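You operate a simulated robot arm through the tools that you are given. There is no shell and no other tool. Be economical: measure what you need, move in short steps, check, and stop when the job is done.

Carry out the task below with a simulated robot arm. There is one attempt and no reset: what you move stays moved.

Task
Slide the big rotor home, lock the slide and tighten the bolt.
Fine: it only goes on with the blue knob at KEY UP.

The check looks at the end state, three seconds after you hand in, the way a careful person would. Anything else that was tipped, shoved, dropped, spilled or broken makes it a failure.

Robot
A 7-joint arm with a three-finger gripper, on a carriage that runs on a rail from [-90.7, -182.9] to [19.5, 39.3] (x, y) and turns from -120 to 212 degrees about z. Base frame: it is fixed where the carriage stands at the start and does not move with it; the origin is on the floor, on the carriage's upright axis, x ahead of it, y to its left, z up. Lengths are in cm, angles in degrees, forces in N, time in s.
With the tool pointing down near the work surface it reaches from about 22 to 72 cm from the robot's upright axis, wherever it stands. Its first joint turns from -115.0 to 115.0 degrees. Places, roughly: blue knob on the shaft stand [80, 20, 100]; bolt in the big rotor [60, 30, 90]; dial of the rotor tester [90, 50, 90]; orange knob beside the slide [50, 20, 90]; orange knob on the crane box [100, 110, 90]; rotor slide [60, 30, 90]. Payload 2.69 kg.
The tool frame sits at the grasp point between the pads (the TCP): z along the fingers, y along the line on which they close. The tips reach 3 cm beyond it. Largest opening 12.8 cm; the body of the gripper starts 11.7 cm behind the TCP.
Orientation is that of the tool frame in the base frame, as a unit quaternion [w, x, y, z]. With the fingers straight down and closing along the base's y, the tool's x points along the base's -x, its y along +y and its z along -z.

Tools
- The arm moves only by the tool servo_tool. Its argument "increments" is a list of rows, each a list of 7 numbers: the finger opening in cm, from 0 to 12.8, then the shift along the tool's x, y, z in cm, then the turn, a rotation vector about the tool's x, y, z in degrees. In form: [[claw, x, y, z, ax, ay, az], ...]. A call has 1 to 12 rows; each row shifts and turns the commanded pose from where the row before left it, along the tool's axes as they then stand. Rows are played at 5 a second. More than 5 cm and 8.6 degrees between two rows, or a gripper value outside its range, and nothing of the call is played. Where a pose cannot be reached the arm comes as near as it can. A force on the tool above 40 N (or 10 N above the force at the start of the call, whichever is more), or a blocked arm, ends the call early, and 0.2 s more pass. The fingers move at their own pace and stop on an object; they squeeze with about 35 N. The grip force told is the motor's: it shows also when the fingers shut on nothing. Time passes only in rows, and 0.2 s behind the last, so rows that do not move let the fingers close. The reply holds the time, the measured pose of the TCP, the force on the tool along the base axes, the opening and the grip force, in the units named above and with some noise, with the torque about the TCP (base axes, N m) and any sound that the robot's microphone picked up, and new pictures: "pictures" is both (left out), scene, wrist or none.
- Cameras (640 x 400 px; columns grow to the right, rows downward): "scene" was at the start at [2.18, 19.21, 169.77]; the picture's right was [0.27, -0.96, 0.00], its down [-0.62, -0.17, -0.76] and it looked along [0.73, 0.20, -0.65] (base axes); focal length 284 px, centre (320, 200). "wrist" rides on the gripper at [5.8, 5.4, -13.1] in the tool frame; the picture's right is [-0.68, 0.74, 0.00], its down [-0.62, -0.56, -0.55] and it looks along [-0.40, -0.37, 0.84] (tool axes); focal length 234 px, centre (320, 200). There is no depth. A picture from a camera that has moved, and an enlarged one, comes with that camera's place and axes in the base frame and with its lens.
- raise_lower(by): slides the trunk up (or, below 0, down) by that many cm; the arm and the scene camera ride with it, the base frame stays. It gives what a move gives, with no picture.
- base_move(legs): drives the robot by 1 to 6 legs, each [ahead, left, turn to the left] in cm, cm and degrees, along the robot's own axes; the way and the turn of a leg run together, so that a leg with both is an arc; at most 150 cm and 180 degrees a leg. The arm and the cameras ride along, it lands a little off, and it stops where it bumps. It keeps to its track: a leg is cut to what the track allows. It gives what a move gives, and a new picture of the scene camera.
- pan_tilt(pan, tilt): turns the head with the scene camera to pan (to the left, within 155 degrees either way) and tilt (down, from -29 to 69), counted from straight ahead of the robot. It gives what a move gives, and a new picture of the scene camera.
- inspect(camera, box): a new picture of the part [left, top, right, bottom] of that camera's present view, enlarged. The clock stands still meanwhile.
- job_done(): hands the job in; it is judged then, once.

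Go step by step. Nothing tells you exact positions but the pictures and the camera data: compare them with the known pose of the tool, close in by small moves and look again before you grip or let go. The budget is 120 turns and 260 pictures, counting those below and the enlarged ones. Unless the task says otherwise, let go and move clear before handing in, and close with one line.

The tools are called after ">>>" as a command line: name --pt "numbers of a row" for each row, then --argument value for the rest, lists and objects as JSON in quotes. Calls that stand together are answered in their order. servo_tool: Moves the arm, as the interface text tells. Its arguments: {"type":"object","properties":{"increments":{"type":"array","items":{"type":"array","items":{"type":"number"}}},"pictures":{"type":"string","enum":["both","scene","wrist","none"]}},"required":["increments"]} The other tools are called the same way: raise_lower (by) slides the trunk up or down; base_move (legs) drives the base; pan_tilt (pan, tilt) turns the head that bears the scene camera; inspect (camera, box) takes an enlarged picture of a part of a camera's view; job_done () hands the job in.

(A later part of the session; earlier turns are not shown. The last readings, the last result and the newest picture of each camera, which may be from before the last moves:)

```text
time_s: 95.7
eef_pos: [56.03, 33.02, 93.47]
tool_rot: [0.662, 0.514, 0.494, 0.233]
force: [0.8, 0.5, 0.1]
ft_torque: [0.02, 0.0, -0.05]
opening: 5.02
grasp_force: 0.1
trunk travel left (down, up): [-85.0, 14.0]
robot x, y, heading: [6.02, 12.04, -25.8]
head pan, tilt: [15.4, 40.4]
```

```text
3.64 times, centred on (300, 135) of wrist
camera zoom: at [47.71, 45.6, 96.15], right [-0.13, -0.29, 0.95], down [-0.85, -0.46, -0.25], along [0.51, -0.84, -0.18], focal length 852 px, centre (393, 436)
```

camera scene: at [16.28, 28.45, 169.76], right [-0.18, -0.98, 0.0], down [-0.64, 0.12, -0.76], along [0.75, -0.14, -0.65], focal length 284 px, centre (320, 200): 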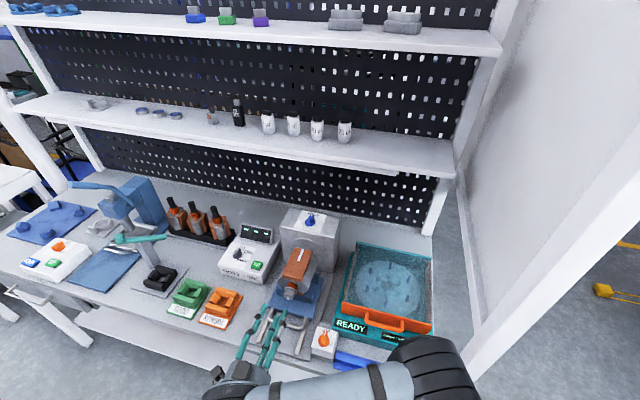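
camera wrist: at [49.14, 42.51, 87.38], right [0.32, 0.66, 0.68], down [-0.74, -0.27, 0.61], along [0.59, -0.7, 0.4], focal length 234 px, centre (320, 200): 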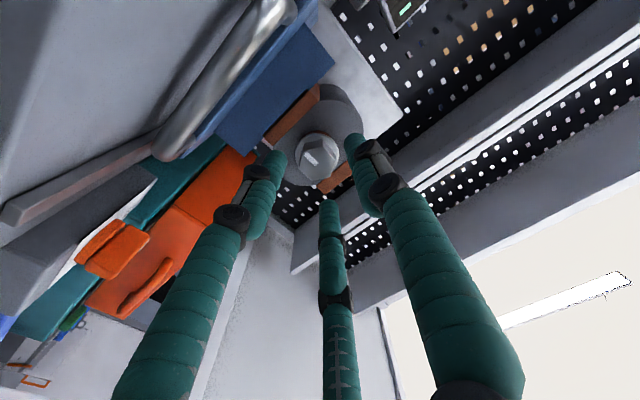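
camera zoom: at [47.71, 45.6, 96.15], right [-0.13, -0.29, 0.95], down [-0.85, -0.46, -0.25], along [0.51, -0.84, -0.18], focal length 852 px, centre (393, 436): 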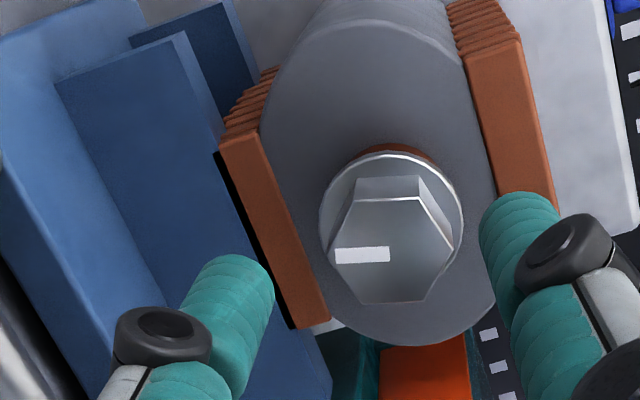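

The bolt is unmoved by that shallow grip; deeper engagement transmitted more torque before. I regrip deeper (just short of the washer), jaws seated on the flats.

>>> servo_tool --pt "5 0 0 0 0 0 -7.8" --pt "5 0 0 0 0 0 -7.8" --pt "5 0 0 0 0 0 -7.8" --pt "5 0 0 0 0 0 -7.8" --pt "5 0 0 0 0 0 -7.8" --pt "5 0 0 0 0 0 -7.8" --pt "5 0 0 0 0 0 -7.8" --pt "5 0 0 0 0 0 -7.8" --pt "5 0 0 0 0 0 -7.8" --pt "5 0 0 0 0 0 -7.8" --pt "5 0 0 0 0 0 0" --pictures "none"

>>> servo_tool --pt "5 0.2 -0.1 3 0 0 0" --pt "5 0 0 2.5 0 0 0" --pt "5 0 0 0.9 0 0 0" --pt "5 0 0 0 0 0 0" --pt "3 0 0 0 0 0 0" --pt "0 0 0 0 0 0 0" --pt "0 0 0 0 0 0 0" --pt "0 0 0 0 0 0 0" --pictures "none"

```text
time_s: 98.1
eef_pos: [56.05, 32.93, 93.43]
tool_rot: [0.661, 0.086, 0.708, -0.235]
force: [-0.1, -0.1, 0.5]
ft_torque: [0.02, -0.01, -0.03]
opening: 5.03
grasp_force: 0.1
trunk travel left (down, up): [-85.0, 14.0]
robot x, y, heading: [5.61, 12.05, -25.9]
head pan, tilt: [15.4, 40.4]
```

```text
time_s: 99.9
eef_pos: [61.6, 30.1, 93.2]
tool_rot: [0.661, 0.088, 0.707, -0.235]
force: [3.8, 1.9, 9.0]
ft_torque: [-0.13, -0.19, -0.01]
opening: 2.82
grasp_force: 37.5
trunk travel left (down, up): [-85.0, 14.0]
robot x, y, heading: [6.41, 12.16, -25.9]
head pan, tilt: [15.4, 40.4]
```

Seated at 2.82 cm. Turn.

>>> servo_tool --pt "0 0 0 0 0 0 4" --pt "0 0 0 0 0 0 4" --pictures "none"

>>> servo_tool --pt "0 0 0 0 0 0 4" --pt "0 0 0 0 0 0 4" --pictures "none"

>>> inspect --camera "wrist" --box '[230, 80, 410, 220]'

```text
time_s: 100.5
eef_pos: [61.61, 30.15, 93.27]
tool_rot: [0.676, 0.137, 0.699, -0.188]
force: [2.8, 3.1, 15.8]
ft_torque: [-1.04, 0.0, 0.39]
opening: 2.87
grasp_force: 45.1
trunk travel left (down, up): [-85.0, 14.0]
robot x, y, heading: [5.85, 12.09, -25.8]
head pan, tilt: [15.4, 40.4]
```

```text
time_s: 101.1
eef_pos: [61.53, 30.08, 93.26]
tool_rot: [0.688, 0.186, 0.687, -0.14]
force: [1.8, 5.0, 16.1]
ft_torque: [-1.39, 0.13, 0.38]
opening: 2.99
grasp_force: 45.1
trunk travel left (down, up): [-85.0, 14.0]
robot x, y, heading: [6.12, 12.21, -25.6]
head pan, tilt: [15.4, 40.4]
```

```text
2.86 times, centred on (320, 150) of wrist
camera zoom: at [52.36, 41.14, 87.96], right [0.32, 0.61, 0.72], down [-0.75, -0.3, 0.59], along [0.57, -0.73, 0.37], focal length 669 px, centre (320, 343)
```

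zoom: 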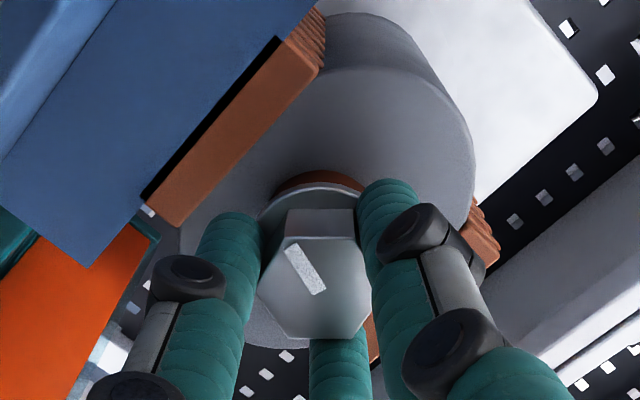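

Torque is rising (1.4 N·m). Continue a little.

>>> servo_tool --pt "0 0 0 0 0 0 4" --pt "0 0 0 0 0 0 4" --pictures "none"

>>> servo_tool --pt "0 0 0 0 0 0 4" --pt "0 0 0 0 0 0 4" --pictures "none"

>>> inspect --camera "wrist" --box '[230, 80, 410, 220]'

>>> inspect --camera "scene" --box '[270, 260, 320, 300]'

```text
time_s: 101.7
eef_pos: [61.57, 30.18, 93.27]
tool_rot: [0.697, 0.234, 0.672, -0.09]
force: [3.0, 6.3, 20.0]
ft_torque: [-0.7, -0.51, 0.15]
opening: 3.16
grasp_force: 45.6
trunk travel left (down, up): [-85.0, 14.0]
robot x, y, heading: [6.08, 11.91, -25.5]
head pan, tilt: [15.4, 40.4]
```

```text
time_s: 102.3
eef_pos: [61.53, 30.11, 93.18]
tool_rot: [0.701, 0.281, 0.654, -0.042]
force: [4.2, 5.6, 22.4]
ft_torque: [-0.77, -0.6, 0.36]
opening: 3.16
grasp_force: 45.4
trunk travel left (down, up): [-85.0, 14.0]
robot x, y, heading: [6.07, 12.02, -25.8]
head pan, tilt: [15.4, 40.4]
```

```text
2.86 times, centred on (320, 150) of wrist
camera zoom: at [52.96, 42.32, 89.77], right [0.22, 0.41, 0.89], down [-0.82, -0.42, 0.4], along [0.53, -0.81, 0.24], focal length 669 px, centre (320, 343)
```

zoom: 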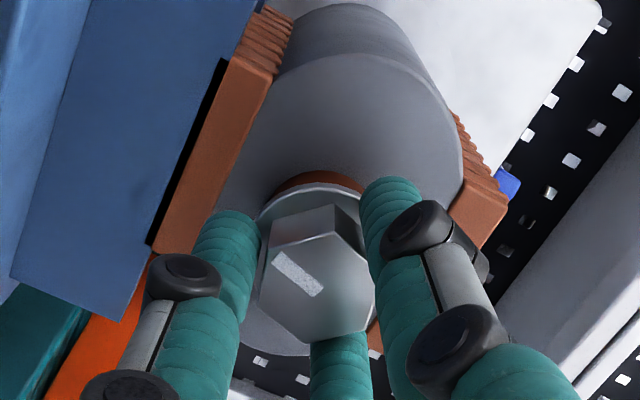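

```text
10.00 times, centred on (295, 280) of scene
camera zoom: at [16.05, 28.46, 169.78], right [-0.18, -0.98, 0.0], down [-0.64, 0.12, -0.76], along [0.75, -0.14, -0.65], focal length 2838 px, centre (570, -600)
```

zoom: 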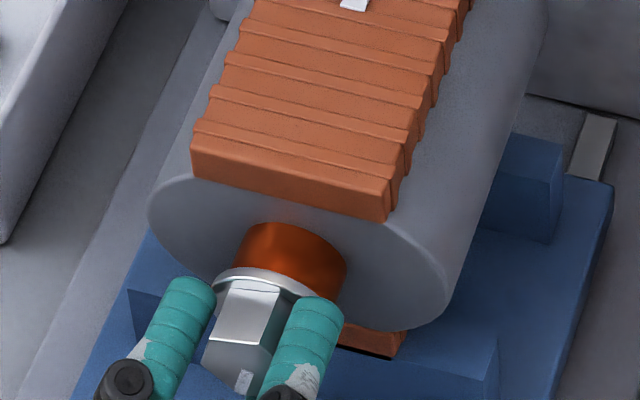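

>>> servo_tool --pt "5 0 0 0 0 0 0" --pt "5 0 0 0 0 0 0" --pt "5 0 0 -3 0 0 0" --pt "5 0 0 -3 0 0 0" --pt "5 0 0 0 0 0 8" --pt "5 0 0 0 0 0 8" --pt "5 0 0 0 0 0 8" --pt "5 0 0 0 0 0 8" --pt "5 0 0 0 0 0 8" --pt "5 0 0 0 0 0 6" --pt "5 0 0 0 0 0 0" --pictures "none"

>>> inspect --camera "scene" --box '[270, 260, 320, 300]'

>>> inspect --camera "wrist" --box '[230, 80, 370, 190]'

```text
time_s: 104.7
eef_pos: [56.25, 32.91, 93.24]
tool_rot: [0.661, 0.514, 0.493, 0.235]
force: [0.4, -0.2, -0.1]
ft_torque: [0.01, 0.0, -0.02]
opening: 5.0
grasp_force: 0.0
trunk travel left (down, up): [-85.0, 14.0]
robot x, y, heading: [5.73, 12.22, -25.8]
head pan, tilt: [15.4, 40.4]
```

```text
10.00 times, centred on (295, 280) of scene
camera zoom: at [16.29, 28.46, 169.76], right [-0.18, -0.98, 0.0], down [-0.64, 0.12, -0.76], along [0.75, -0.14, -0.65], focal length 2838 px, centre (570, -600)
```

zoom: 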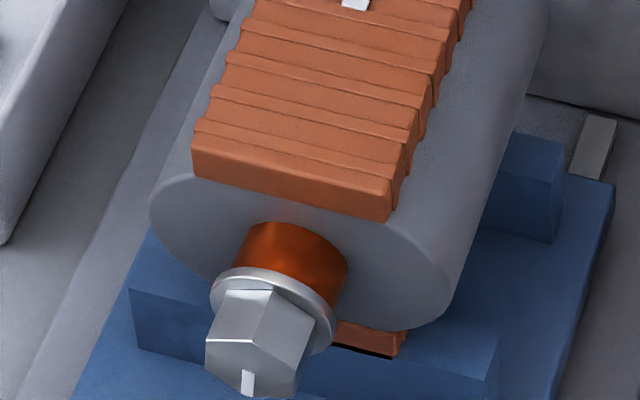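

```text
3.64 times, centred on (300, 135) of wrist
camera zoom: at [48.03, 45.37, 95.95], right [-0.13, -0.29, 0.95], down [-0.85, -0.46, -0.25], along [0.51, -0.84, -0.18], focal length 852 px, centre (393, 436)
```

zoom: 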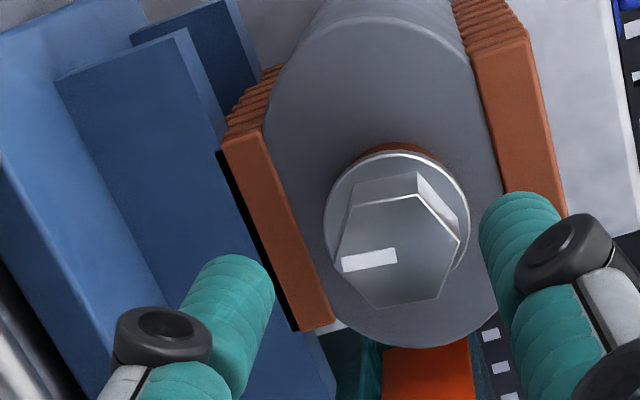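

On release the bolt drifted back to ~5° (jaws were at the corners). Clockwise it resisted firmly at ~15°, so that looks like its tight stop; I'll regrip seated on the flats and turn to the stop, releasing without crossing a corner.

>>> servo_tool --pt "5 0 0 0 0 0 -7" --pt "5 0 0 0 0 0 -7" --pt "5 0 0 0 0 0 -7" --pt "5 0 0 0 0 0 -7" --pt "5 0 0 3 0 0 0" --pt "5 0 0 2.2 0 0 0" --pt "5 0 0 0.8 0 0 0" --pt "4 0 0 0 0 0 0" --pt "0 0 0 0 0 0 0" --pt "0 0 0 0 0 0 0" --pt "0 0 0 0 0 0 0" --pictures "none"

>>> inspect --camera "wrist" --box '[230, 80, 410, 220]'

```text
time_s: 107.1
eef_pos: [61.61, 30.02, 93.25]
tool_rot: [0.699, 0.379, 0.603, 0.068]
force: [4.5, 1.6, 7.7]
ft_torque: [-0.07, -0.16, 0.11]
opening: 2.83
grasp_force: 35.8
trunk travel left (down, up): [-85.0, 14.0]
robot x, y, heading: [5.99, 11.96, -25.6]
head pan, tilt: [15.4, 40.4]
```

```text
2.86 times, centred on (320, 150) of wrist
camera zoom: at [53.42, 42.96, 92.11], right [0.09, 0.15, 0.99], down [-0.86, -0.49, 0.15], along [0.51, -0.86, 0.08], focal length 669 px, centre (320, 343)
```

zoom: 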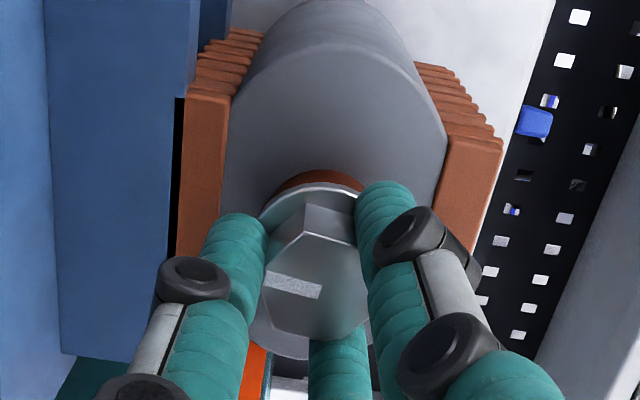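

Seated at 2.83. Turn in small steps reading torque and opening.

>>> servo_tool --pt "0 0 0 0 0 0 3" --pt "0 0 0 0 0 0 2" --pt "0 0 0 0 0 0 0" --pictures "none"

>>> servo_tool --pt "0 0 0 0 0 0 3" --pt "0 0 0 0 0 0 2" --pt "0 0 0 0 0 0 0" --pictures "none"

>>> servo_tool --pt "0 0 0 0 0 0 3" --pt "0 0 0 0 0 0 2" --pt "0 0 0 0 0 0 0" --pictures "none"

>>> inspect --camera "wrist" --box '[230, 80, 410, 220]'

```text
time_s: 107.9
eef_pos: [61.67, 30.14, 93.17]
tool_rot: [0.695, 0.406, 0.585, 0.098]
force: [5.8, 3.8, 13.1]
ft_torque: [-0.14, -0.29, 0.4]
opening: 2.8
grasp_force: 45.2
trunk travel left (down, up): [-85.0, 14.0]
robot x, y, heading: [5.75, 12.07, -25.7]
head pan, tilt: [15.4, 40.4]
```

```text
time_s: 108.7
eef_pos: [61.64, 30.03, 93.2]
tool_rot: [0.69, 0.429, 0.568, 0.128]
force: [4.7, 4.7, 16.6]
ft_torque: [-0.66, -0.26, 0.2]
opening: 2.8
grasp_force: 44.9
trunk travel left (down, up): [-85.0, 14.0]
robot x, y, heading: [6.15, 12.38, -25.7]
head pan, tilt: [15.4, 40.4]
```

```text
time_s: 109.5
eef_pos: [61.57, 30.07, 93.13]
tool_rot: [0.684, 0.454, 0.548, 0.158]
force: [3.0, 4.5, 15.9]
ft_torque: [-0.81, -0.1, 0.32]
opening: 2.84
grasp_force: 45.2
trunk travel left (down, up): [-85.0, 14.0]
robot x, y, heading: [5.72, 11.95, -25.8]
head pan, tilt: [15.4, 40.4]
```

```text
2.86 times, centred on (320, 150) of wrist
camera zoom: at [53.43, 43.04, 94.17], right [-0.03, -0.09, 1.0], down [-0.86, -0.5, -0.07], along [0.5, -0.86, -0.06], focal length 669 px, centre (320, 343)
```

zoom: 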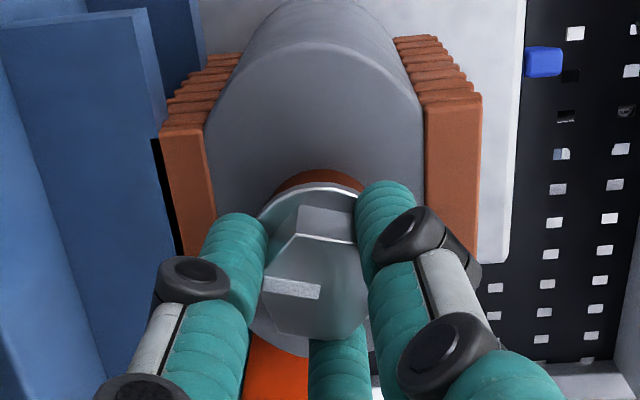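

The bolt follows now. I trim the side load and keep turning.

>>> servo_tool --pt "0 -0.13 0.15 0 0 0 2" --pt "0 0 0 0 0 0 3" --pt "0 0 0 0 0 0 0" --pictures "none"

>>> servo_tool --pt "0 0 0 0 0 0 3" --pt "0 0 0 0 0 0 2" --pt "0 0 0 0 0 0 0" --pictures "none"

>>> inspect --camera "wrist" --box '[230, 80, 410, 220]'

```text
time_s: 110.3
eef_pos: [61.66, 30.08, 93.23]
tool_rot: [0.677, 0.477, 0.529, 0.187]
force: [-0.1, 6.3, -1.9]
ft_torque: [-0.81, 0.26, 0.72]
opening: 2.84
grasp_force: 45.0
trunk travel left (down, up): [-85.0, 14.0]
robot x, y, heading: [5.74, 11.87, -25.7]
head pan, tilt: [15.4, 40.4]
```

```text
time_s: 111.1
eef_pos: [61.76, 30.05, 93.25]
tool_rot: [0.668, 0.5, 0.507, 0.216]
force: [0.1, 5.9, -6.7]
ft_torque: [-1.06, 0.52, 0.53]
opening: 2.95
grasp_force: 45.2
trunk travel left (down, up): [-85.0, 14.0]
robot x, y, heading: [5.94, 12.01, -25.8]
head pan, tilt: [15.4, 40.4]
```

```text
2.86 times, centred on (320, 150) of wrist
camera zoom: at [53.49, 42.77, 95.55], right [-0.1, -0.24, 0.97], down [-0.86, -0.47, -0.21], along [0.51, -0.85, -0.16], focal length 669 px, centre (320, 343)
```

zoom: 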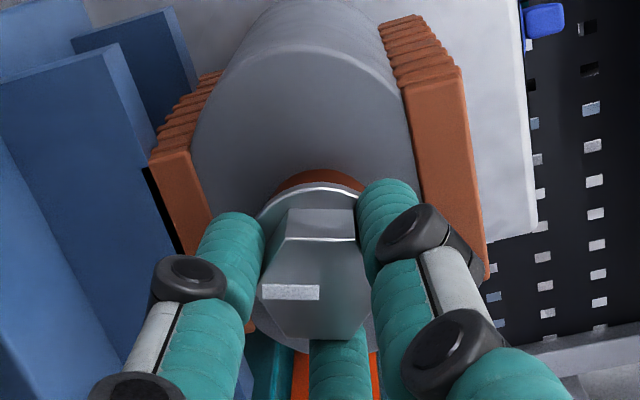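

The bolt is now at ~20° and moving with firm friction, so it isn't at a stop yet. I'll regrip 60–70° back without leaving the head and continue with a long stroke.

>>> servo_tool --pt "5 0 0 0 0 0 0" --pt "5 0 0 0 0 0 0" --pt "5 0 0 0 0 0 -7" --pt "5 0 0 0 0 0 -7" --pt "5 0 0 0 0 0 -7" --pt "5 0 0 0 0 0 -7" --pt "5 0 0 0 0 0 -7" --pt "5 0 0 0 0 0 -7" --pt "5 0 0 0 0 0 -7" --pt "5 0 0 0 0 0 -7" --pt "5 0 0 0 0 0 -7" --pt "5 0 0 0 0 0 -7" --pictures "none"

>>> servo_tool --pt "5 0 0 0 0 0 0" --pt "3.5 0 0 0 0 0 0" --pt "0 0 0 0 0 0 0" --pt "0 0 0 0 0 0 0" --pt "0 0 0 0 0 0 0" --pictures "none"

>>> inspect --camera "wrist" --box '[230, 80, 410, 220]'

```text
time_s: 113.7
eef_pos: [61.63, 30.02, 93.44]
tool_rot: [0.671, 0.119, 0.703, -0.206]
force: [-0.6, 0.5, 0.5]
ft_torque: [0.0, -0.03, 0.02]
opening: 5.01
grasp_force: 0.0
trunk travel left (down, up): [-85.0, 14.0]
robot x, y, heading: [6.22, 12.27, -25.6]
head pan, tilt: [15.4, 40.4]
```

```text
time_s: 114.9
eef_pos: [61.73, 30.07, 93.22]
tool_rot: [0.67, 0.119, 0.703, -0.207]
force: [-0.1, 1.6, -5.4]
ft_torque: [0.0, 0.07, 0.14]
opening: 2.83
grasp_force: 38.2
trunk travel left (down, up): [-85.0, 14.0]
robot x, y, heading: [6.43, 11.78, -25.6]
head pan, tilt: [15.4, 40.4]
```

```text
2.86 times, centred on (320, 150) of wrist
camera zoom: at [51.94, 40.05, 87.01], right [0.38, 0.73, 0.57], down [-0.7, -0.19, 0.69], along [0.61, -0.66, 0.44], focal length 669 px, centre (320, 343)
```

zoom: 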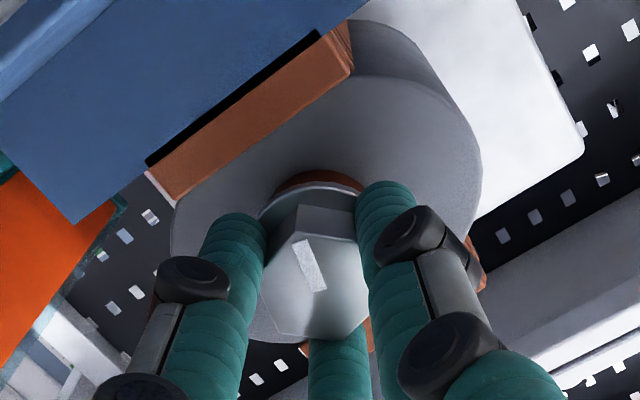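

Well seated and centred (2.83). Long stroke clockwise.

>>> servo_tool --pt "0 0 0 0 0 0 3" --pt "0 0 0 0 0 0 3" --pt "0 0 0 0 0 0 3" --pt "0 0 0 0 0 0 3" --pt "0 0 0 0 0 0 3" --pictures "none"

>>> servo_tool --pt "0 0 0 0 0 0 3" --pt "0 0 0 0 0 0 3" --pt "0 0 0 0 0 0 3" --pictures "none"

>>> inspect --camera "wrist" --box '[230, 80, 410, 220]'

```text
time_s: 116.1
eef_pos: [61.66, 30.08, 93.28]
tool_rot: [0.692, 0.211, 0.681, -0.116]
force: [-0.5, 3.4, -7.3]
ft_torque: [-0.23, 0.0, 0.15]
opening: 3.12
grasp_force: 44.6
trunk travel left (down, up): [-85.0, 14.0]
robot x, y, heading: [5.83, 11.7, -25.7]
head pan, tilt: [15.4, 40.4]
```

```text
time_s: 116.9
eef_pos: [61.83, 30.02, 93.28]
tool_rot: [0.698, 0.264, 0.662, -0.062]
force: [0.7, 4.6, -7.2]
ft_torque: [-0.41, -0.09, 0.13]
opening: 3.23
grasp_force: 44.9
trunk travel left (down, up): [-85.0, 14.0]
robot x, y, heading: [5.69, 12.11, -25.8]
head pan, tilt: [15.4, 40.4]
```

```text
2.86 times, centred on (320, 150) of wrist
camera zoom: at [53.01, 42.09, 89.44], right [0.24, 0.45, 0.86], down [-0.81, -0.4, 0.44], along [0.54, -0.8, 0.27], focal length 669 px, centre (320, 343)
```

zoom: 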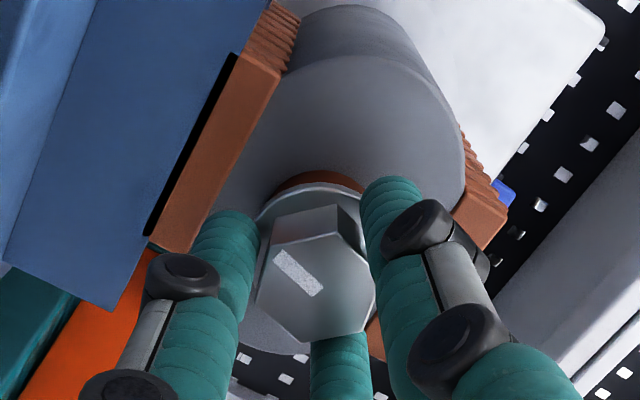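

The jaws slipped again here. Open without crossing a corner and measure the bolt angle from the standard view.

>>> servo_tool --pt "5 0 0 0 0 0 0" --pt "5 0 0 0 0 0 0" --pt "5 0 0 -3 0 0 0" --pt "5 0 0 -2.8 0 0 0" --pt "5 0 0 0 0 0 8" --pt "5 0 0 0 0 0 8" --pt "5 0 0 0 0 0 8" --pt "5 0 0 0 0 0 8" --pt "5 0 0 0 0 0 8" --pt "5 0 0 0 0 0 8" --pt "5 0 0 0 0 0 0" --pictures "none"

>>> inspect --camera "wrist" --box '[230, 80, 370, 190]'

>>> inspect --camera "scene" --box '[270, 260, 320, 300]'

```text
time_s: 119.3
eef_pos: [56.4, 32.64, 93.43]
tool_rot: [0.664, 0.51, 0.498, 0.228]
force: [0.1, -0.6, -0.3]
ft_torque: [-0.01, 0.02, -0.02]
opening: 4.99
grasp_force: 0.0
trunk travel left (down, up): [-85.0, 14.0]
robot x, y, heading: [5.67, 12.3, -25.9]
head pan, tilt: [15.4, 40.4]
```

```text
3.64 times, centred on (300, 135) of wrist
camera zoom: at [48.22, 45.29, 96.0], right [-0.12, -0.27, 0.96], down [-0.85, -0.46, -0.24], along [0.51, -0.84, -0.17], focal length 852 px, centre (393, 436)
```

zoom: 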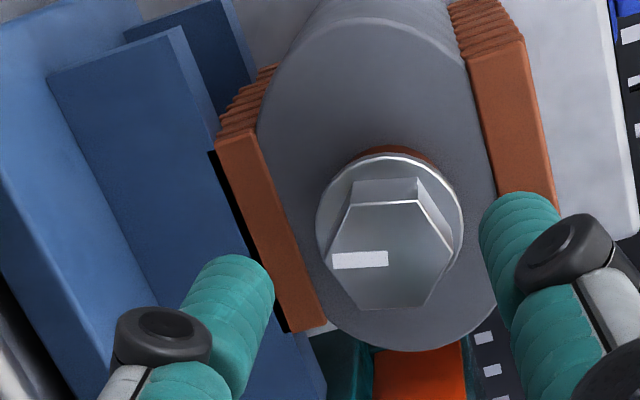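

```text
10.00 times, centred on (295, 280) of scene
camera zoom: at [16.29, 28.49, 169.76], right [-0.18, -0.98, 0.0], down [-0.64, 0.12, -0.76], along [0.75, -0.14, -0.65], focal length 2838 px, centre (570, -600)
```

zoom: 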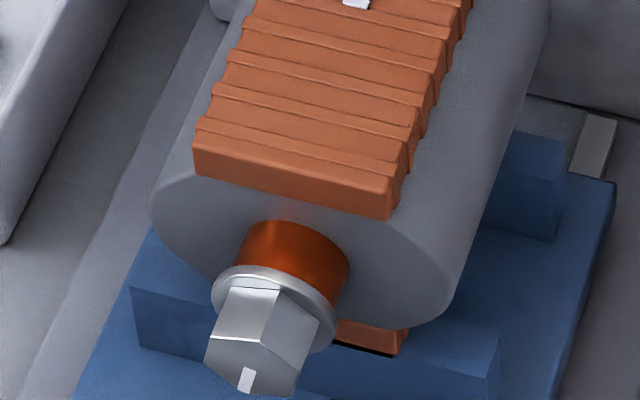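

The bolt sits at ~13.5° again, as after earlier attempts. I'll do one more seated turn in the arc that held best, with the trim I used, and hold at torque to see whether it gains lastingly.

>>> servo_tool --pt "5 0 0 0 0 0 -6" --pt "5 0 0 0 0 0 -6" --pt "5 0 0 0 0 0 -6" --pt "5 0 0 3 0 0 0" --pt "5 0 0 2.2 0 0 0" --pt "5 0 0 0.8 0 0 0" --pt "4 0 0 0 0 0 0" --pt "0 0 0 0 0 0 0" --pt "0 0 0 0 0 0 0" --pt "0 0 0 0 0 0 0" --pictures "none"

>>> servo_tool --pt "0 0 0 0 0 0 3" --pt "0 0 0 0 0 0 3" --pt "0 0 0 0 0 0 0" --pictures "none"

>>> servo_tool --pt "0 0 0 0 0 0 3" --pt "0 0 0 0 0 0 3" --pt "0 0 0 0 0 0 0" --pictures "none"

>>> servo_tool --pt "0 0 0 0 0 0 3" --pt "0 0 0 0 0 0 3" --pt "0 0 0 0 0 0 0" --pictures "none"

>>> inspect --camera "wrist" --box '[230, 80, 410, 220]'

```text
time_s: 121.5
eef_pos: [61.96, 30.06, 93.29]
tool_rot: [0.691, 0.425, 0.572, 0.121]
force: [2.7, 1.2, -3.1]
ft_torque: [0.01, 0.11, 0.37]
opening: 3.88
grasp_force: 43.0
trunk travel left (down, up): [-85.0, 14.0]
robot x, y, heading: [5.73, 12.09, -25.8]
head pan, tilt: [15.4, 40.4]
```

```text
time_s: 122.3
eef_pos: [61.86, 29.98, 93.27]
tool_rot: [0.683, 0.456, 0.549, 0.157]
force: [3.4, 1.6, -4.5]
ft_torque: [-0.24, 0.28, 0.09]
opening: 3.85
grasp_force: 45.1
trunk travel left (down, up): [-85.0, 14.0]
robot x, y, heading: [6.32, 11.89, -25.8]
head pan, tilt: [15.4, 40.4]
```

```text
time_s: 123.1
eef_pos: [61.89, 30.01, 93.3]
tool_rot: [0.674, 0.483, 0.525, 0.192]
force: [2.5, 2.5, -4.8]
ft_torque: [-0.38, 0.47, 0.15]
opening: 3.81
grasp_force: 45.1
trunk travel left (down, up): [-85.0, 14.0]
robot x, y, heading: [5.79, 12.03, -25.7]
head pan, tilt: [15.4, 40.4]
```

```text
time_s: 123.9
eef_pos: [61.92, 29.99, 93.22]
tool_rot: [0.664, 0.509, 0.499, 0.227]
force: [0.7, 2.3, -3.6]
ft_torque: [-0.67, 0.58, 0.32]
opening: 3.84
grasp_force: 45.3
trunk travel left (down, up): [-85.0, 14.0]
robot x, y, heading: [5.93, 12.01, -25.6]
head pan, tilt: [15.4, 40.4]
```

```text
2.86 times, centred on (320, 150) of wrist
camera zoom: at [53.63, 42.62, 95.83], right [-0.12, -0.27, 0.96], down [-0.85, -0.47, -0.24], along [0.51, -0.84, -0.17], focal length 669 px, centre (320, 343)
```

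zoom: 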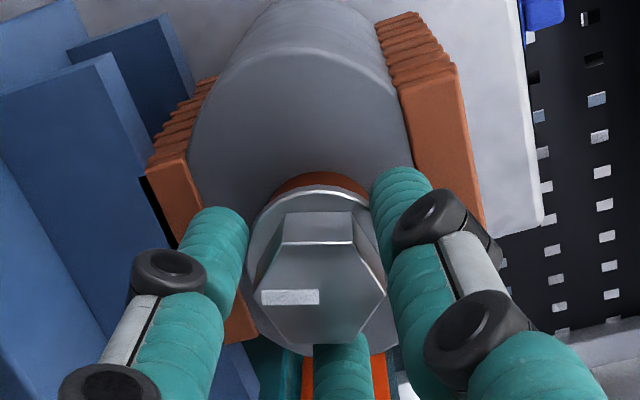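

This grip is on the round flange (3.84 cm) and torque builds smoothly with no camming; the bolt is at ~18°. Continue turning.

>>> servo_tool --pt "0 0 0 0 0 0 4" --pt "0 0 0 0 0 0 4" --pt "0 0 0 0 0 0 0" --pictures "none"

>>> servo_tool --pt "0 0 0 0 0 0 4" --pt "0 0 0 0 0 0 4" --pt "0 0 0 0 0 0 0" --pictures "none"

>>> servo_tool --pt "0 0 0 0 0 0 4" --pt "0 0 0 0 0 0 4" --pt "0 0 0 0 0 0 0" --pictures "none"

>>> inspect --camera "wrist" --box '[230, 80, 410, 220]'

```text
time_s: 124.2
eef_pos: [61.96, 29.97, 93.34]
tool_rot: [0.656, 0.527, 0.488, 0.232]
force: [1.7, -0.2, -14.3]
ft_torque: [0.22, 0.71, 0.19]
opening: 3.85
grasp_force: 45.1
trunk travel left (down, up): [-85.0, 14.0]
robot x, y, heading: [5.9, 11.92, -25.8]
head pan, tilt: [15.4, 40.4]
stopped in row 1: the force on the tool passed its limit at 55 N (the readings are from after the stop); the commanded pose is now the measured one
```

```text
time_s: 124.5
eef_pos: [61.91, 30.01, 93.35]
tool_rot: [0.651, 0.537, 0.484, 0.231]
force: [3.2, -0.5, -18.3]
ft_torque: [0.35, 1.04, 0.61]
opening: 3.87
grasp_force: 44.8
trunk travel left (down, up): [-85.0, 14.0]
robot x, y, heading: [5.62, 12.13, -25.6]
head pan, tilt: [15.4, 40.4]
stopped in row 1: the force on the tool passed its limit at 55 N (the readings are from after the stop); the commanded pose is now the measured one
```

```text
time_s: 124.8
eef_pos: [61.84, 30.19, 93.61]
tool_rot: [0.647, 0.543, 0.481, 0.234]
force: [5.1, 4.5, -11.1]
ft_torque: [-0.3, 0.25, -0.69]
opening: 3.4
grasp_force: 45.4
trunk travel left (down, up): [-85.0, 14.0]
robot x, y, heading: [5.38, 11.91, -26.1]
head pan, tilt: [15.4, 40.4]
stopped in row 1: the force on the tool passed its limit at 54 N (the readings are from after the stop); the commanded pose is now the measured one
```

```text
2.86 times, centred on (320, 150) of wrist
camera zoom: at [54.02, 42.94, 97.13], right [-0.13, -0.34, 0.93], down [-0.87, -0.41, -0.27], along [0.48, -0.84, -0.24], focal length 669 px, centre (320, 343)
```

zoom: 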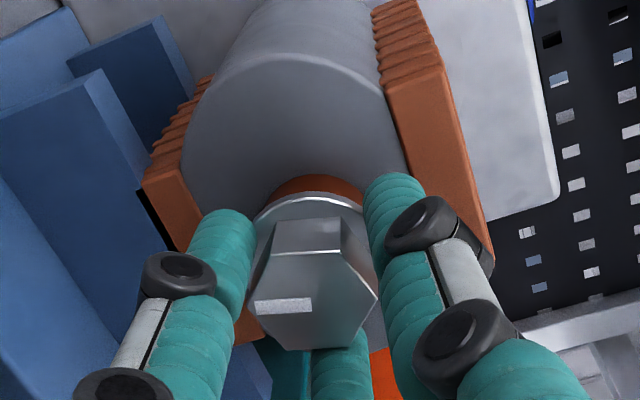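

The wrist reached its roll limit (~63°). Release, correct the small tilt, roll back to about -13° and regrip on the hex slightly shallower than the flange.

>>> servo_tool --pt "5 0 0 0 0 0 0" --pt "5 0 0 0 0 0 0" --pt "5 0 0 -3 0 0 0" --pt "5 0 0 -3 0 0 0" --pt "5 0 0 0 -2.7 0.85 -2.9" --pt "5 0 0 0 0 0 -7.5" --pt "5 0 0 0 0 0 -7.5" --pt "5 0 0 0 0 0 -7.5" --pt "5 0 0 0 0 0 -7.5" --pt "5 0 0 0 0 0 -7.5" --pt "5 0 0 0 0 0 -7.5" --pt "5 0 0 0 0 0 -7.5" --pictures "none"

>>> servo_tool --pt "5 0 0 0 0 0 -8" --pt "5 0 0 0 0 0 -8" --pt "5 0 0 0 0 0 -6" --pt "5 0.3 0 0 0 0 0" --pt "5 0 0 0 0 0 0" --pictures "none"

>>> inspect --camera "wrist" --box '[230, 80, 410, 220]'

>>> inspect --camera "scene" --box '[270, 260, 320, 300]'

```text
time_s: 127.4
eef_pos: [56.49, 33.12, 93.89]
tool_rot: [0.697, 0.243, 0.669, -0.083]
force: [-0.7, 0.5, -0.2]
ft_torque: [0.05, -0.02, 0.01]
opening: 5.01
grasp_force: 0.2
trunk travel left (down, up): [-85.0, 14.0]
robot x, y, heading: [6.02, 11.89, -25.9]
head pan, tilt: [15.4, 40.4]
```

```text
time_s: 128.6
eef_pos: [56.6, 33.08, 93.6]
tool_rot: [0.668, 0.112, 0.703, -0.216]
force: [-0.8, 0.7, -0.5]
ft_torque: [0.01, -0.01, 0.03]
opening: 5.02
grasp_force: 0.1
trunk travel left (down, up): [-85.0, 14.0]
robot x, y, heading: [5.91, 12.12, -25.4]
head pan, tilt: [15.4, 40.4]
```

```text
2.86 times, centred on (320, 150) of wrist
camera zoom: at [46.67, 42.9, 87.23], right [0.38, 0.74, 0.56], down [-0.69, -0.17, 0.7], along [0.61, -0.65, 0.44], focal length 669 px, centre (320, 343)
```

zoom: 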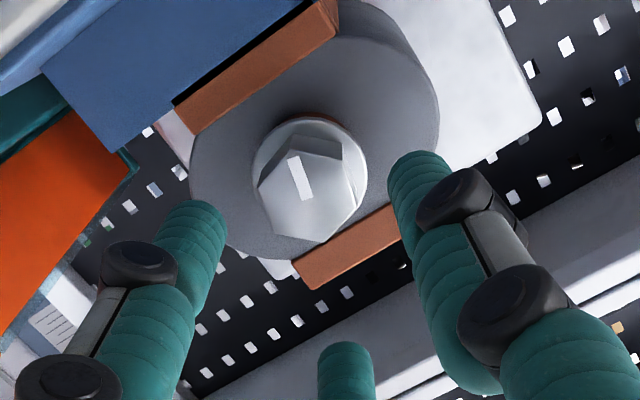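

```text
10.00 times, centred on (295, 280) of scene
camera zoom: at [16.26, 28.4, 169.77], right [-0.18, -0.98, 0.0], down [-0.64, 0.12, -0.76], along [0.75, -0.14, -0.65], focal length 2838 px, centre (570, -600)
```

zoom: 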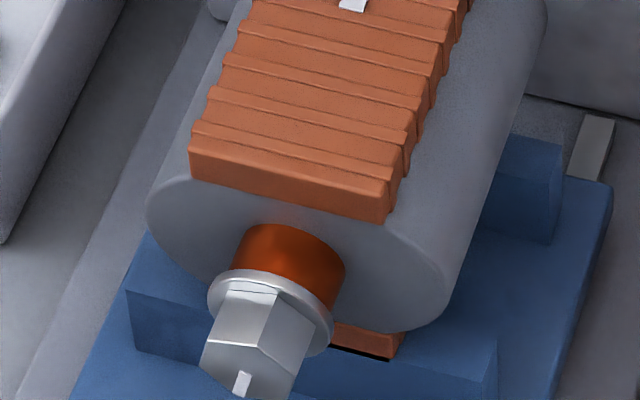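

The bolt did gain a few degrees (≈18°), so it yields slowly: it seems to resist fast turning. I'll grip the hex and turn slowly, ~5°/s.

>>> servo_tool --pt "5 0.3 -0.35 3 0 0 0" --pt "5 0 0 2 0 0 0" --pt "5 0 0 0.8 0 0 0" --pt "5 0 0 0 0 0 0" --pt "0 0 0 0 0 0 0" --pt "0 0 0 0 0 0 0" --pt "0 0 0 0 0 0 0" --pt "0 0 0 0 0 0 0" --pictures "none"

>>> servo_tool --pt "0 0 0 0 0 0 0.7" --pt "0 0 0 0 0 0 0.7" --pt "0 0 0 0 0 0 0.7" --pt "0 0 0 0 0 0 0.7" --pt "0 0 0 0 0 0 0.7" --pt "0 0 0 0 0 0 0.7" --pt "0 0 0 0 0 0 0.7" --pt "0 0 0 0 0 0 0.7" --pt "0 0 0 0 0 0 0.7" --pt "0 0 0 0 0 0 0.7" --pt "0 0 0 0 0 0 0.7" --pt "0 0 0 0 0 0 0.7" --pictures "none"

>>> servo_tool --pt "0 0 0 0 0 0 0.7" --pt "0 0 0 0 0 0 0.7" --pt "0 0 0 0 0 0 0.7" --pt "0 0 0 0 0 0 0.7" --pt "0 0 0 0 0 0 0.7" --pt "0 0 0 0 0 0 0.7" --pt "0 0 0 0 0 0 0.7" --pt "0 0 0 0 0 0 0.7" --pt "0 0 0 0 0 0 0.7" --pt "0 0 0 0 0 0 0.7" --pt "0 0 0 0 0 0 0.7" --pt "0 0 0 0 0 0 0.7" --pictures "none"

>>> inspect --camera "wrist" --box '[230, 80, 410, 220]'

```text
time_s: 130.4
eef_pos: [61.6, 30.08, 93.28]
tool_rot: [0.669, 0.11, 0.704, -0.213]
force: [3.7, 4.1, -3.1]
ft_torque: [0.02, 0.06, 0.41]
opening: 2.85
grasp_force: 39.9
trunk travel left (down, up): [-85.0, 14.0]
robot x, y, heading: [6.25, 12.27, -26.0]
head pan, tilt: [15.4, 40.4]
```

```text
time_s: 133.0
eef_pos: [61.59, 30.08, 93.31]
tool_rot: [0.682, 0.163, 0.693, -0.166]
force: [6.7, 4.9, 1.0]
ft_torque: [-1.0, 0.43, 0.36]
opening: 2.89
grasp_force: 44.6
trunk travel left (down, up): [-85.0, 14.0]
robot x, y, heading: [5.89, 12.05, -25.9]
head pan, tilt: [15.4, 40.4]
```

```text
time_s: 135.6
eef_pos: [61.51, 30.16, 93.18]
tool_rot: [0.693, 0.214, 0.679, -0.114]
force: [6.8, 8.1, -0.5]
ft_torque: [-0.18, -0.21, 0.23]
opening: 3.09
grasp_force: 45.0
trunk travel left (down, up): [-85.0, 14.0]
robot x, y, heading: [5.68, 12.12, -25.8]
head pan, tilt: [15.4, 40.4]
```

```text
2.86 times, centred on (320, 150) of wrist
camera zoom: at [52.51, 41.6, 88.46], right [0.3, 0.56, 0.77], down [-0.77, -0.33, 0.54], along [0.56, -0.76, 0.34], focal length 669 px, centre (320, 343)
```

zoom: 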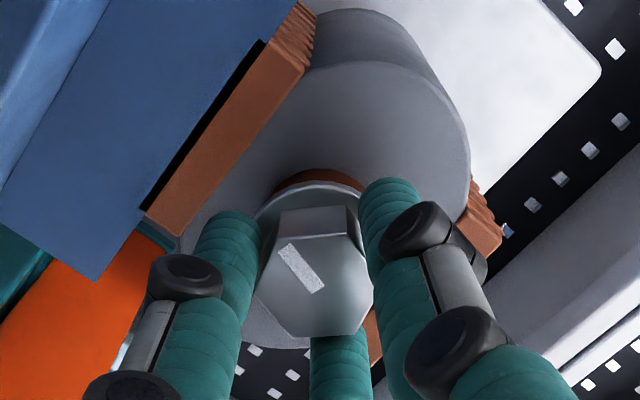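

Even slowly, the bolt holds against ~1 N·m and doesn't move further, while earlier it turned easily up to ~15°: it is at its tight stop. I release on the tightening side and verify the rest angle.

>>> servo_tool --pt "5 0 0 0 0 0 0" --pt "5 0 0 0 0 0 0" --pt "5 0 0 -3 0 0 0" --pt "5 0 0 -3 0 0 0" --pt "5 0 0 0 0 0 8" --pt "5 0 0 0 0 0 8" --pt "5 0 0 0 0 0 8" --pt "5 0 0 0 0 0 8" --pt "5 0 0 0 0 0 8" --pt "5 0 0 0 0 0 8" --pt "5 0 0 0 0 0 8" --pictures "none"

>>> inspect --camera "wrist" --box '[230, 80, 370, 190]'

>>> inspect --camera "scene" --box '[270, 260, 320, 300]'

```text
time_s: 138.0
eef_pos: [56.16, 32.67, 93.42]
tool_rot: [0.665, 0.508, 0.499, 0.224]
force: [1.3, -0.9, -0.6]
ft_torque: [0.01, -0.02, 0.01]
opening: 5.02
grasp_force: 0.0
trunk travel left (down, up): [-85.0, 14.0]
robot x, y, heading: [6.11, 11.86, -25.7]
head pan, tilt: [15.4, 40.4]
```

```text
3.64 times, centred on (300, 135) of wrist
camera zoom: at [47.88, 45.38, 95.92], right [-0.12, -0.26, 0.96], down [-0.85, -0.46, -0.23], along [0.51, -0.85, -0.17], focal length 852 px, centre (393, 436)
```

zoom: 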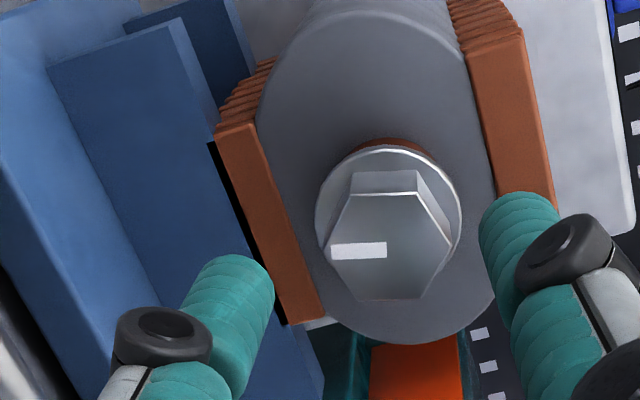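

```text
10.00 times, centred on (295, 280) of scene
camera zoom: at [16.25, 28.26, 169.78], right [-0.18, -0.98, 0.0], down [-0.64, 0.12, -0.76], along [0.75, -0.14, -0.65], focal length 2838 px, centre (570, -600)
```

zoom: 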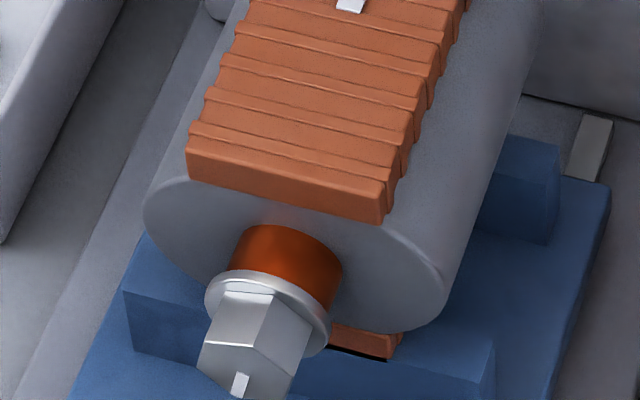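

To be sure, one decisive test: seat again in the arc that held best, turn, look under load, release in place and look again.

>>> servo_tool --pt "5 0 0 0 0 0 -6" --pt "5 0 0 0 0 0 -6" --pt "5 0 0 0 0 0 -6" --pt "5 0 0 3 0 0 0" --pt "5 0 0 2.2 0 0 0" --pt "5 0 0 0.7 0 0 0" --pt "4 0 0 0 0 0 0" --pt "0 0 0 0 0 0 0" --pt "0 0 0 0 0 0 0" --pt "0 0 0 0 0 0 0" --pictures "none"

>>> servo_tool --pt "0 0 0 0 0 0 2" --pt "0 0 0 0 0 0 2" --pt "0 0 0 0 0 0 2" --pt "0 0 0 0 0 0 0" --pictures "none"

>>> servo_tool --pt "0 0 0 0 0 0 2" --pt "0 0 0 0 0 0 2" --pt "0 0 0 0 0 0 2" --pt "0 0 0 0 0 0 0" --pictures "none"

>>> inspect --camera "wrist" --box '[230, 80, 410, 220]'

>>> servo_tool --pt "5 0 0 0 0 0 0" --pt "5 0 0 0 0 0 0" --pt "5 0 0 0 0 0 0" --pictures "none"

>>> inspect --camera "wrist" --box '[230, 80, 410, 220]'

```text
time_s: 140.2
eef_pos: [61.43, 30.18, 93.33]
tool_rot: [0.692, 0.422, 0.574, 0.116]
force: [1.9, 3.0, -9.5]
ft_torque: [0.0, 0.12, 0.36]
opening: 2.85
grasp_force: 35.9
trunk travel left (down, up): [-85.0, 14.0]
robot x, y, heading: [5.83, 12.22, -25.7]
head pan, tilt: [15.4, 40.4]
```

```text
time_s: 141.2
eef_pos: [61.42, 30.15, 93.23]
tool_rot: [0.685, 0.452, 0.551, 0.152]
force: [3.3, 3.4, -8.2]
ft_torque: [-0.6, 0.31, 0.41]
opening: 2.81
grasp_force: 44.8
trunk travel left (down, up): [-85.0, 14.0]
robot x, y, heading: [6.04, 11.97, -25.8]
head pan, tilt: [15.4, 40.4]
```

```text
time_s: 142.2
eef_pos: [61.48, 30.14, 93.29]
tool_rot: [0.676, 0.481, 0.525, 0.189]
force: [5.8, 4.0, -4.8]
ft_torque: [-0.82, 0.41, 0.34]
opening: 2.87
grasp_force: 44.9
trunk travel left (down, up): [-85.0, 14.0]
robot x, y, heading: [5.96, 12.22, -25.8]
head pan, tilt: [15.4, 40.4]
```

```text
2.86 times, centred on (320, 150) of wrist
camera zoom: at [53.31, 43.04, 94.92], right [-0.07, -0.17, 0.98], down [-0.86, -0.48, -0.14], along [0.5, -0.86, -0.11], focal length 669 px, centre (320, 343)
```

zoom: 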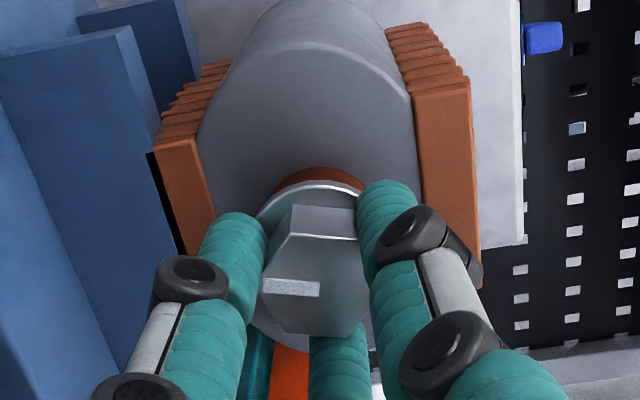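

```text
time_s: 143.0
eef_pos: [61.26, 30.15, 93.27]
tool_rot: [0.677, 0.481, 0.525, 0.188]
force: [0.5, 0.5, 0.3]
ft_torque: [-0.01, -0.02, 0.01]
opening: 4.99
grasp_force: 0.1
trunk travel left (down, up): [-85.0, 14.0]
robot x, y, heading: [5.74, 12.05, -25.8]
head pan, tilt: [15.4, 40.4]
```

```text
2.86 times, centred on (320, 150) of wrist
camera zoom: at [53.21, 42.97, 94.99], right [-0.07, -0.17, 0.98], down [-0.86, -0.48, -0.15], along [0.5, -0.86, -0.11], focal length 669 px, centre (320, 343)
```

zoom: 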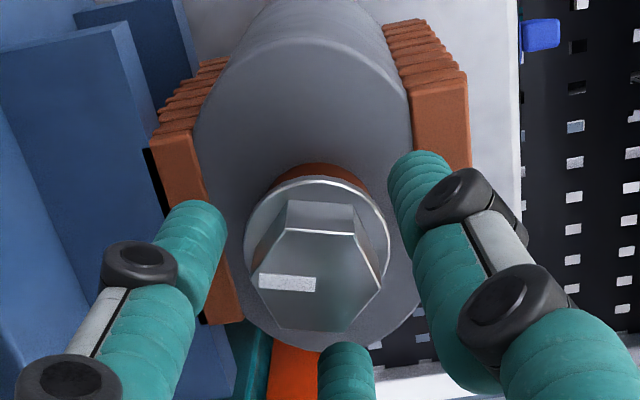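

Under load the bolt reads ~17.5° and springs back to the same ~15° rest: a firm stop, so it's tight. Withdraw and check everything.

>>> servo_tool --pt "5 0 0 -4 0 0 0" --pt "5 0 0 -4 0 0 0" --pt "5 -2 3 -2 0 0 0" --pt "5 -2.2 3.4 0 0 0 0" --pt "5 -2.2 3.4 0 0 0 0" --pt "5 -2.2 3.4 0 0 0 0" --pt "5 0 0 0 0 0 0" --pictures "scene"

>>> inspect --camera "scene" --box '[240, 200, 440, 370]'

>>> inspect --camera "scene" --box '[280, 205, 340, 260]'

```text
time_s: 144.6
eef_pos: [52.54, 34.28, 109.2]
tool_rot: [0.676, 0.48, 0.526, 0.189]
force: [-0.3, 0.1, -0.4]
ft_torque: [0.0, 0.01, 0.0]
opening: 4.98
grasp_force: 0.0
trunk travel left (down, up): [-85.0, 14.0]
robot x, y, heading: [5.9, 12.2, -25.6]
head pan, tilt: [15.4, 40.4]
camera scene: at [16.29, 28.44, 169.76], right [-0.18, -0.98, 0.0], down [-0.64, 0.12, -0.76], along [0.75, -0.14, -0.65], focal length 284 px, centre (320, 200)
```

scene: 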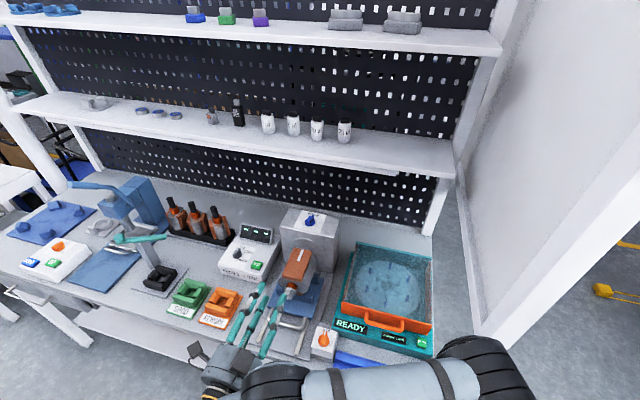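

```text
2.35 times, centred on (340, 285) of scene
camera zoom: at [16.29, 28.44, 169.76], right [-0.18, -0.98, 0.0], down [-0.64, 0.12, -0.76], along [0.75, -0.14, -0.65], focal length 668 px, centre (273, 0)
```

zoom: 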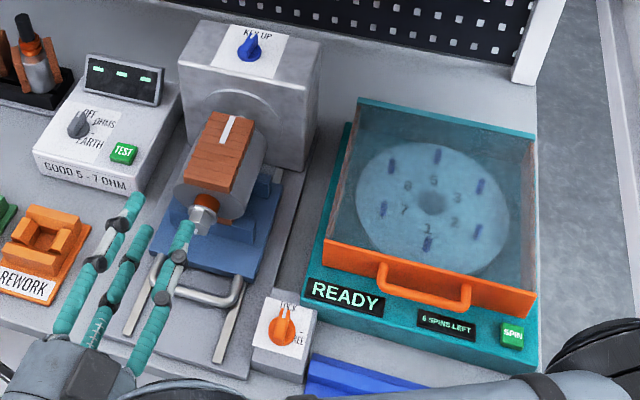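

```text
7.27 times, centred on (310, 232) of scene
camera zoom: at [16.29, 28.44, 169.76], right [-0.18, -0.98, 0.0], down [-0.64, 0.12, -0.76], along [0.75, -0.14, -0.65], focal length 2064 px, centre (393, -36)
```

zoom: 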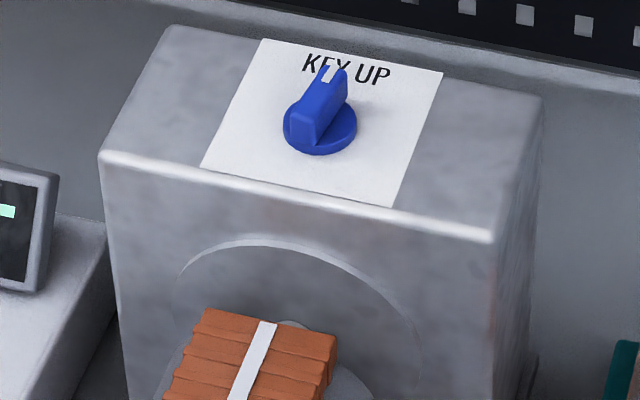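

Checking how tightly the rotor meets the stand.

>>> inspect --camera "scene" --box '[290, 240, 320, 265]'

```text
16.00 times, centred on (305, 252) of scene
camera zoom: at [16.29, 28.44, 169.76], right [-0.18, -0.98, 0.0], down [-0.64, 0.12, -0.76], along [0.75, -0.14, -0.65], focal length 4541 px, centre (560, -640)
```

zoom: 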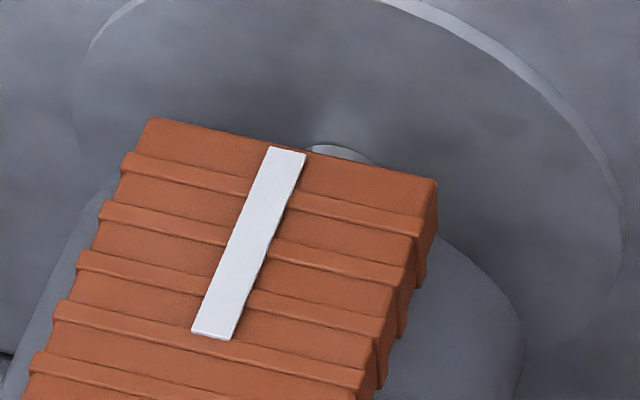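

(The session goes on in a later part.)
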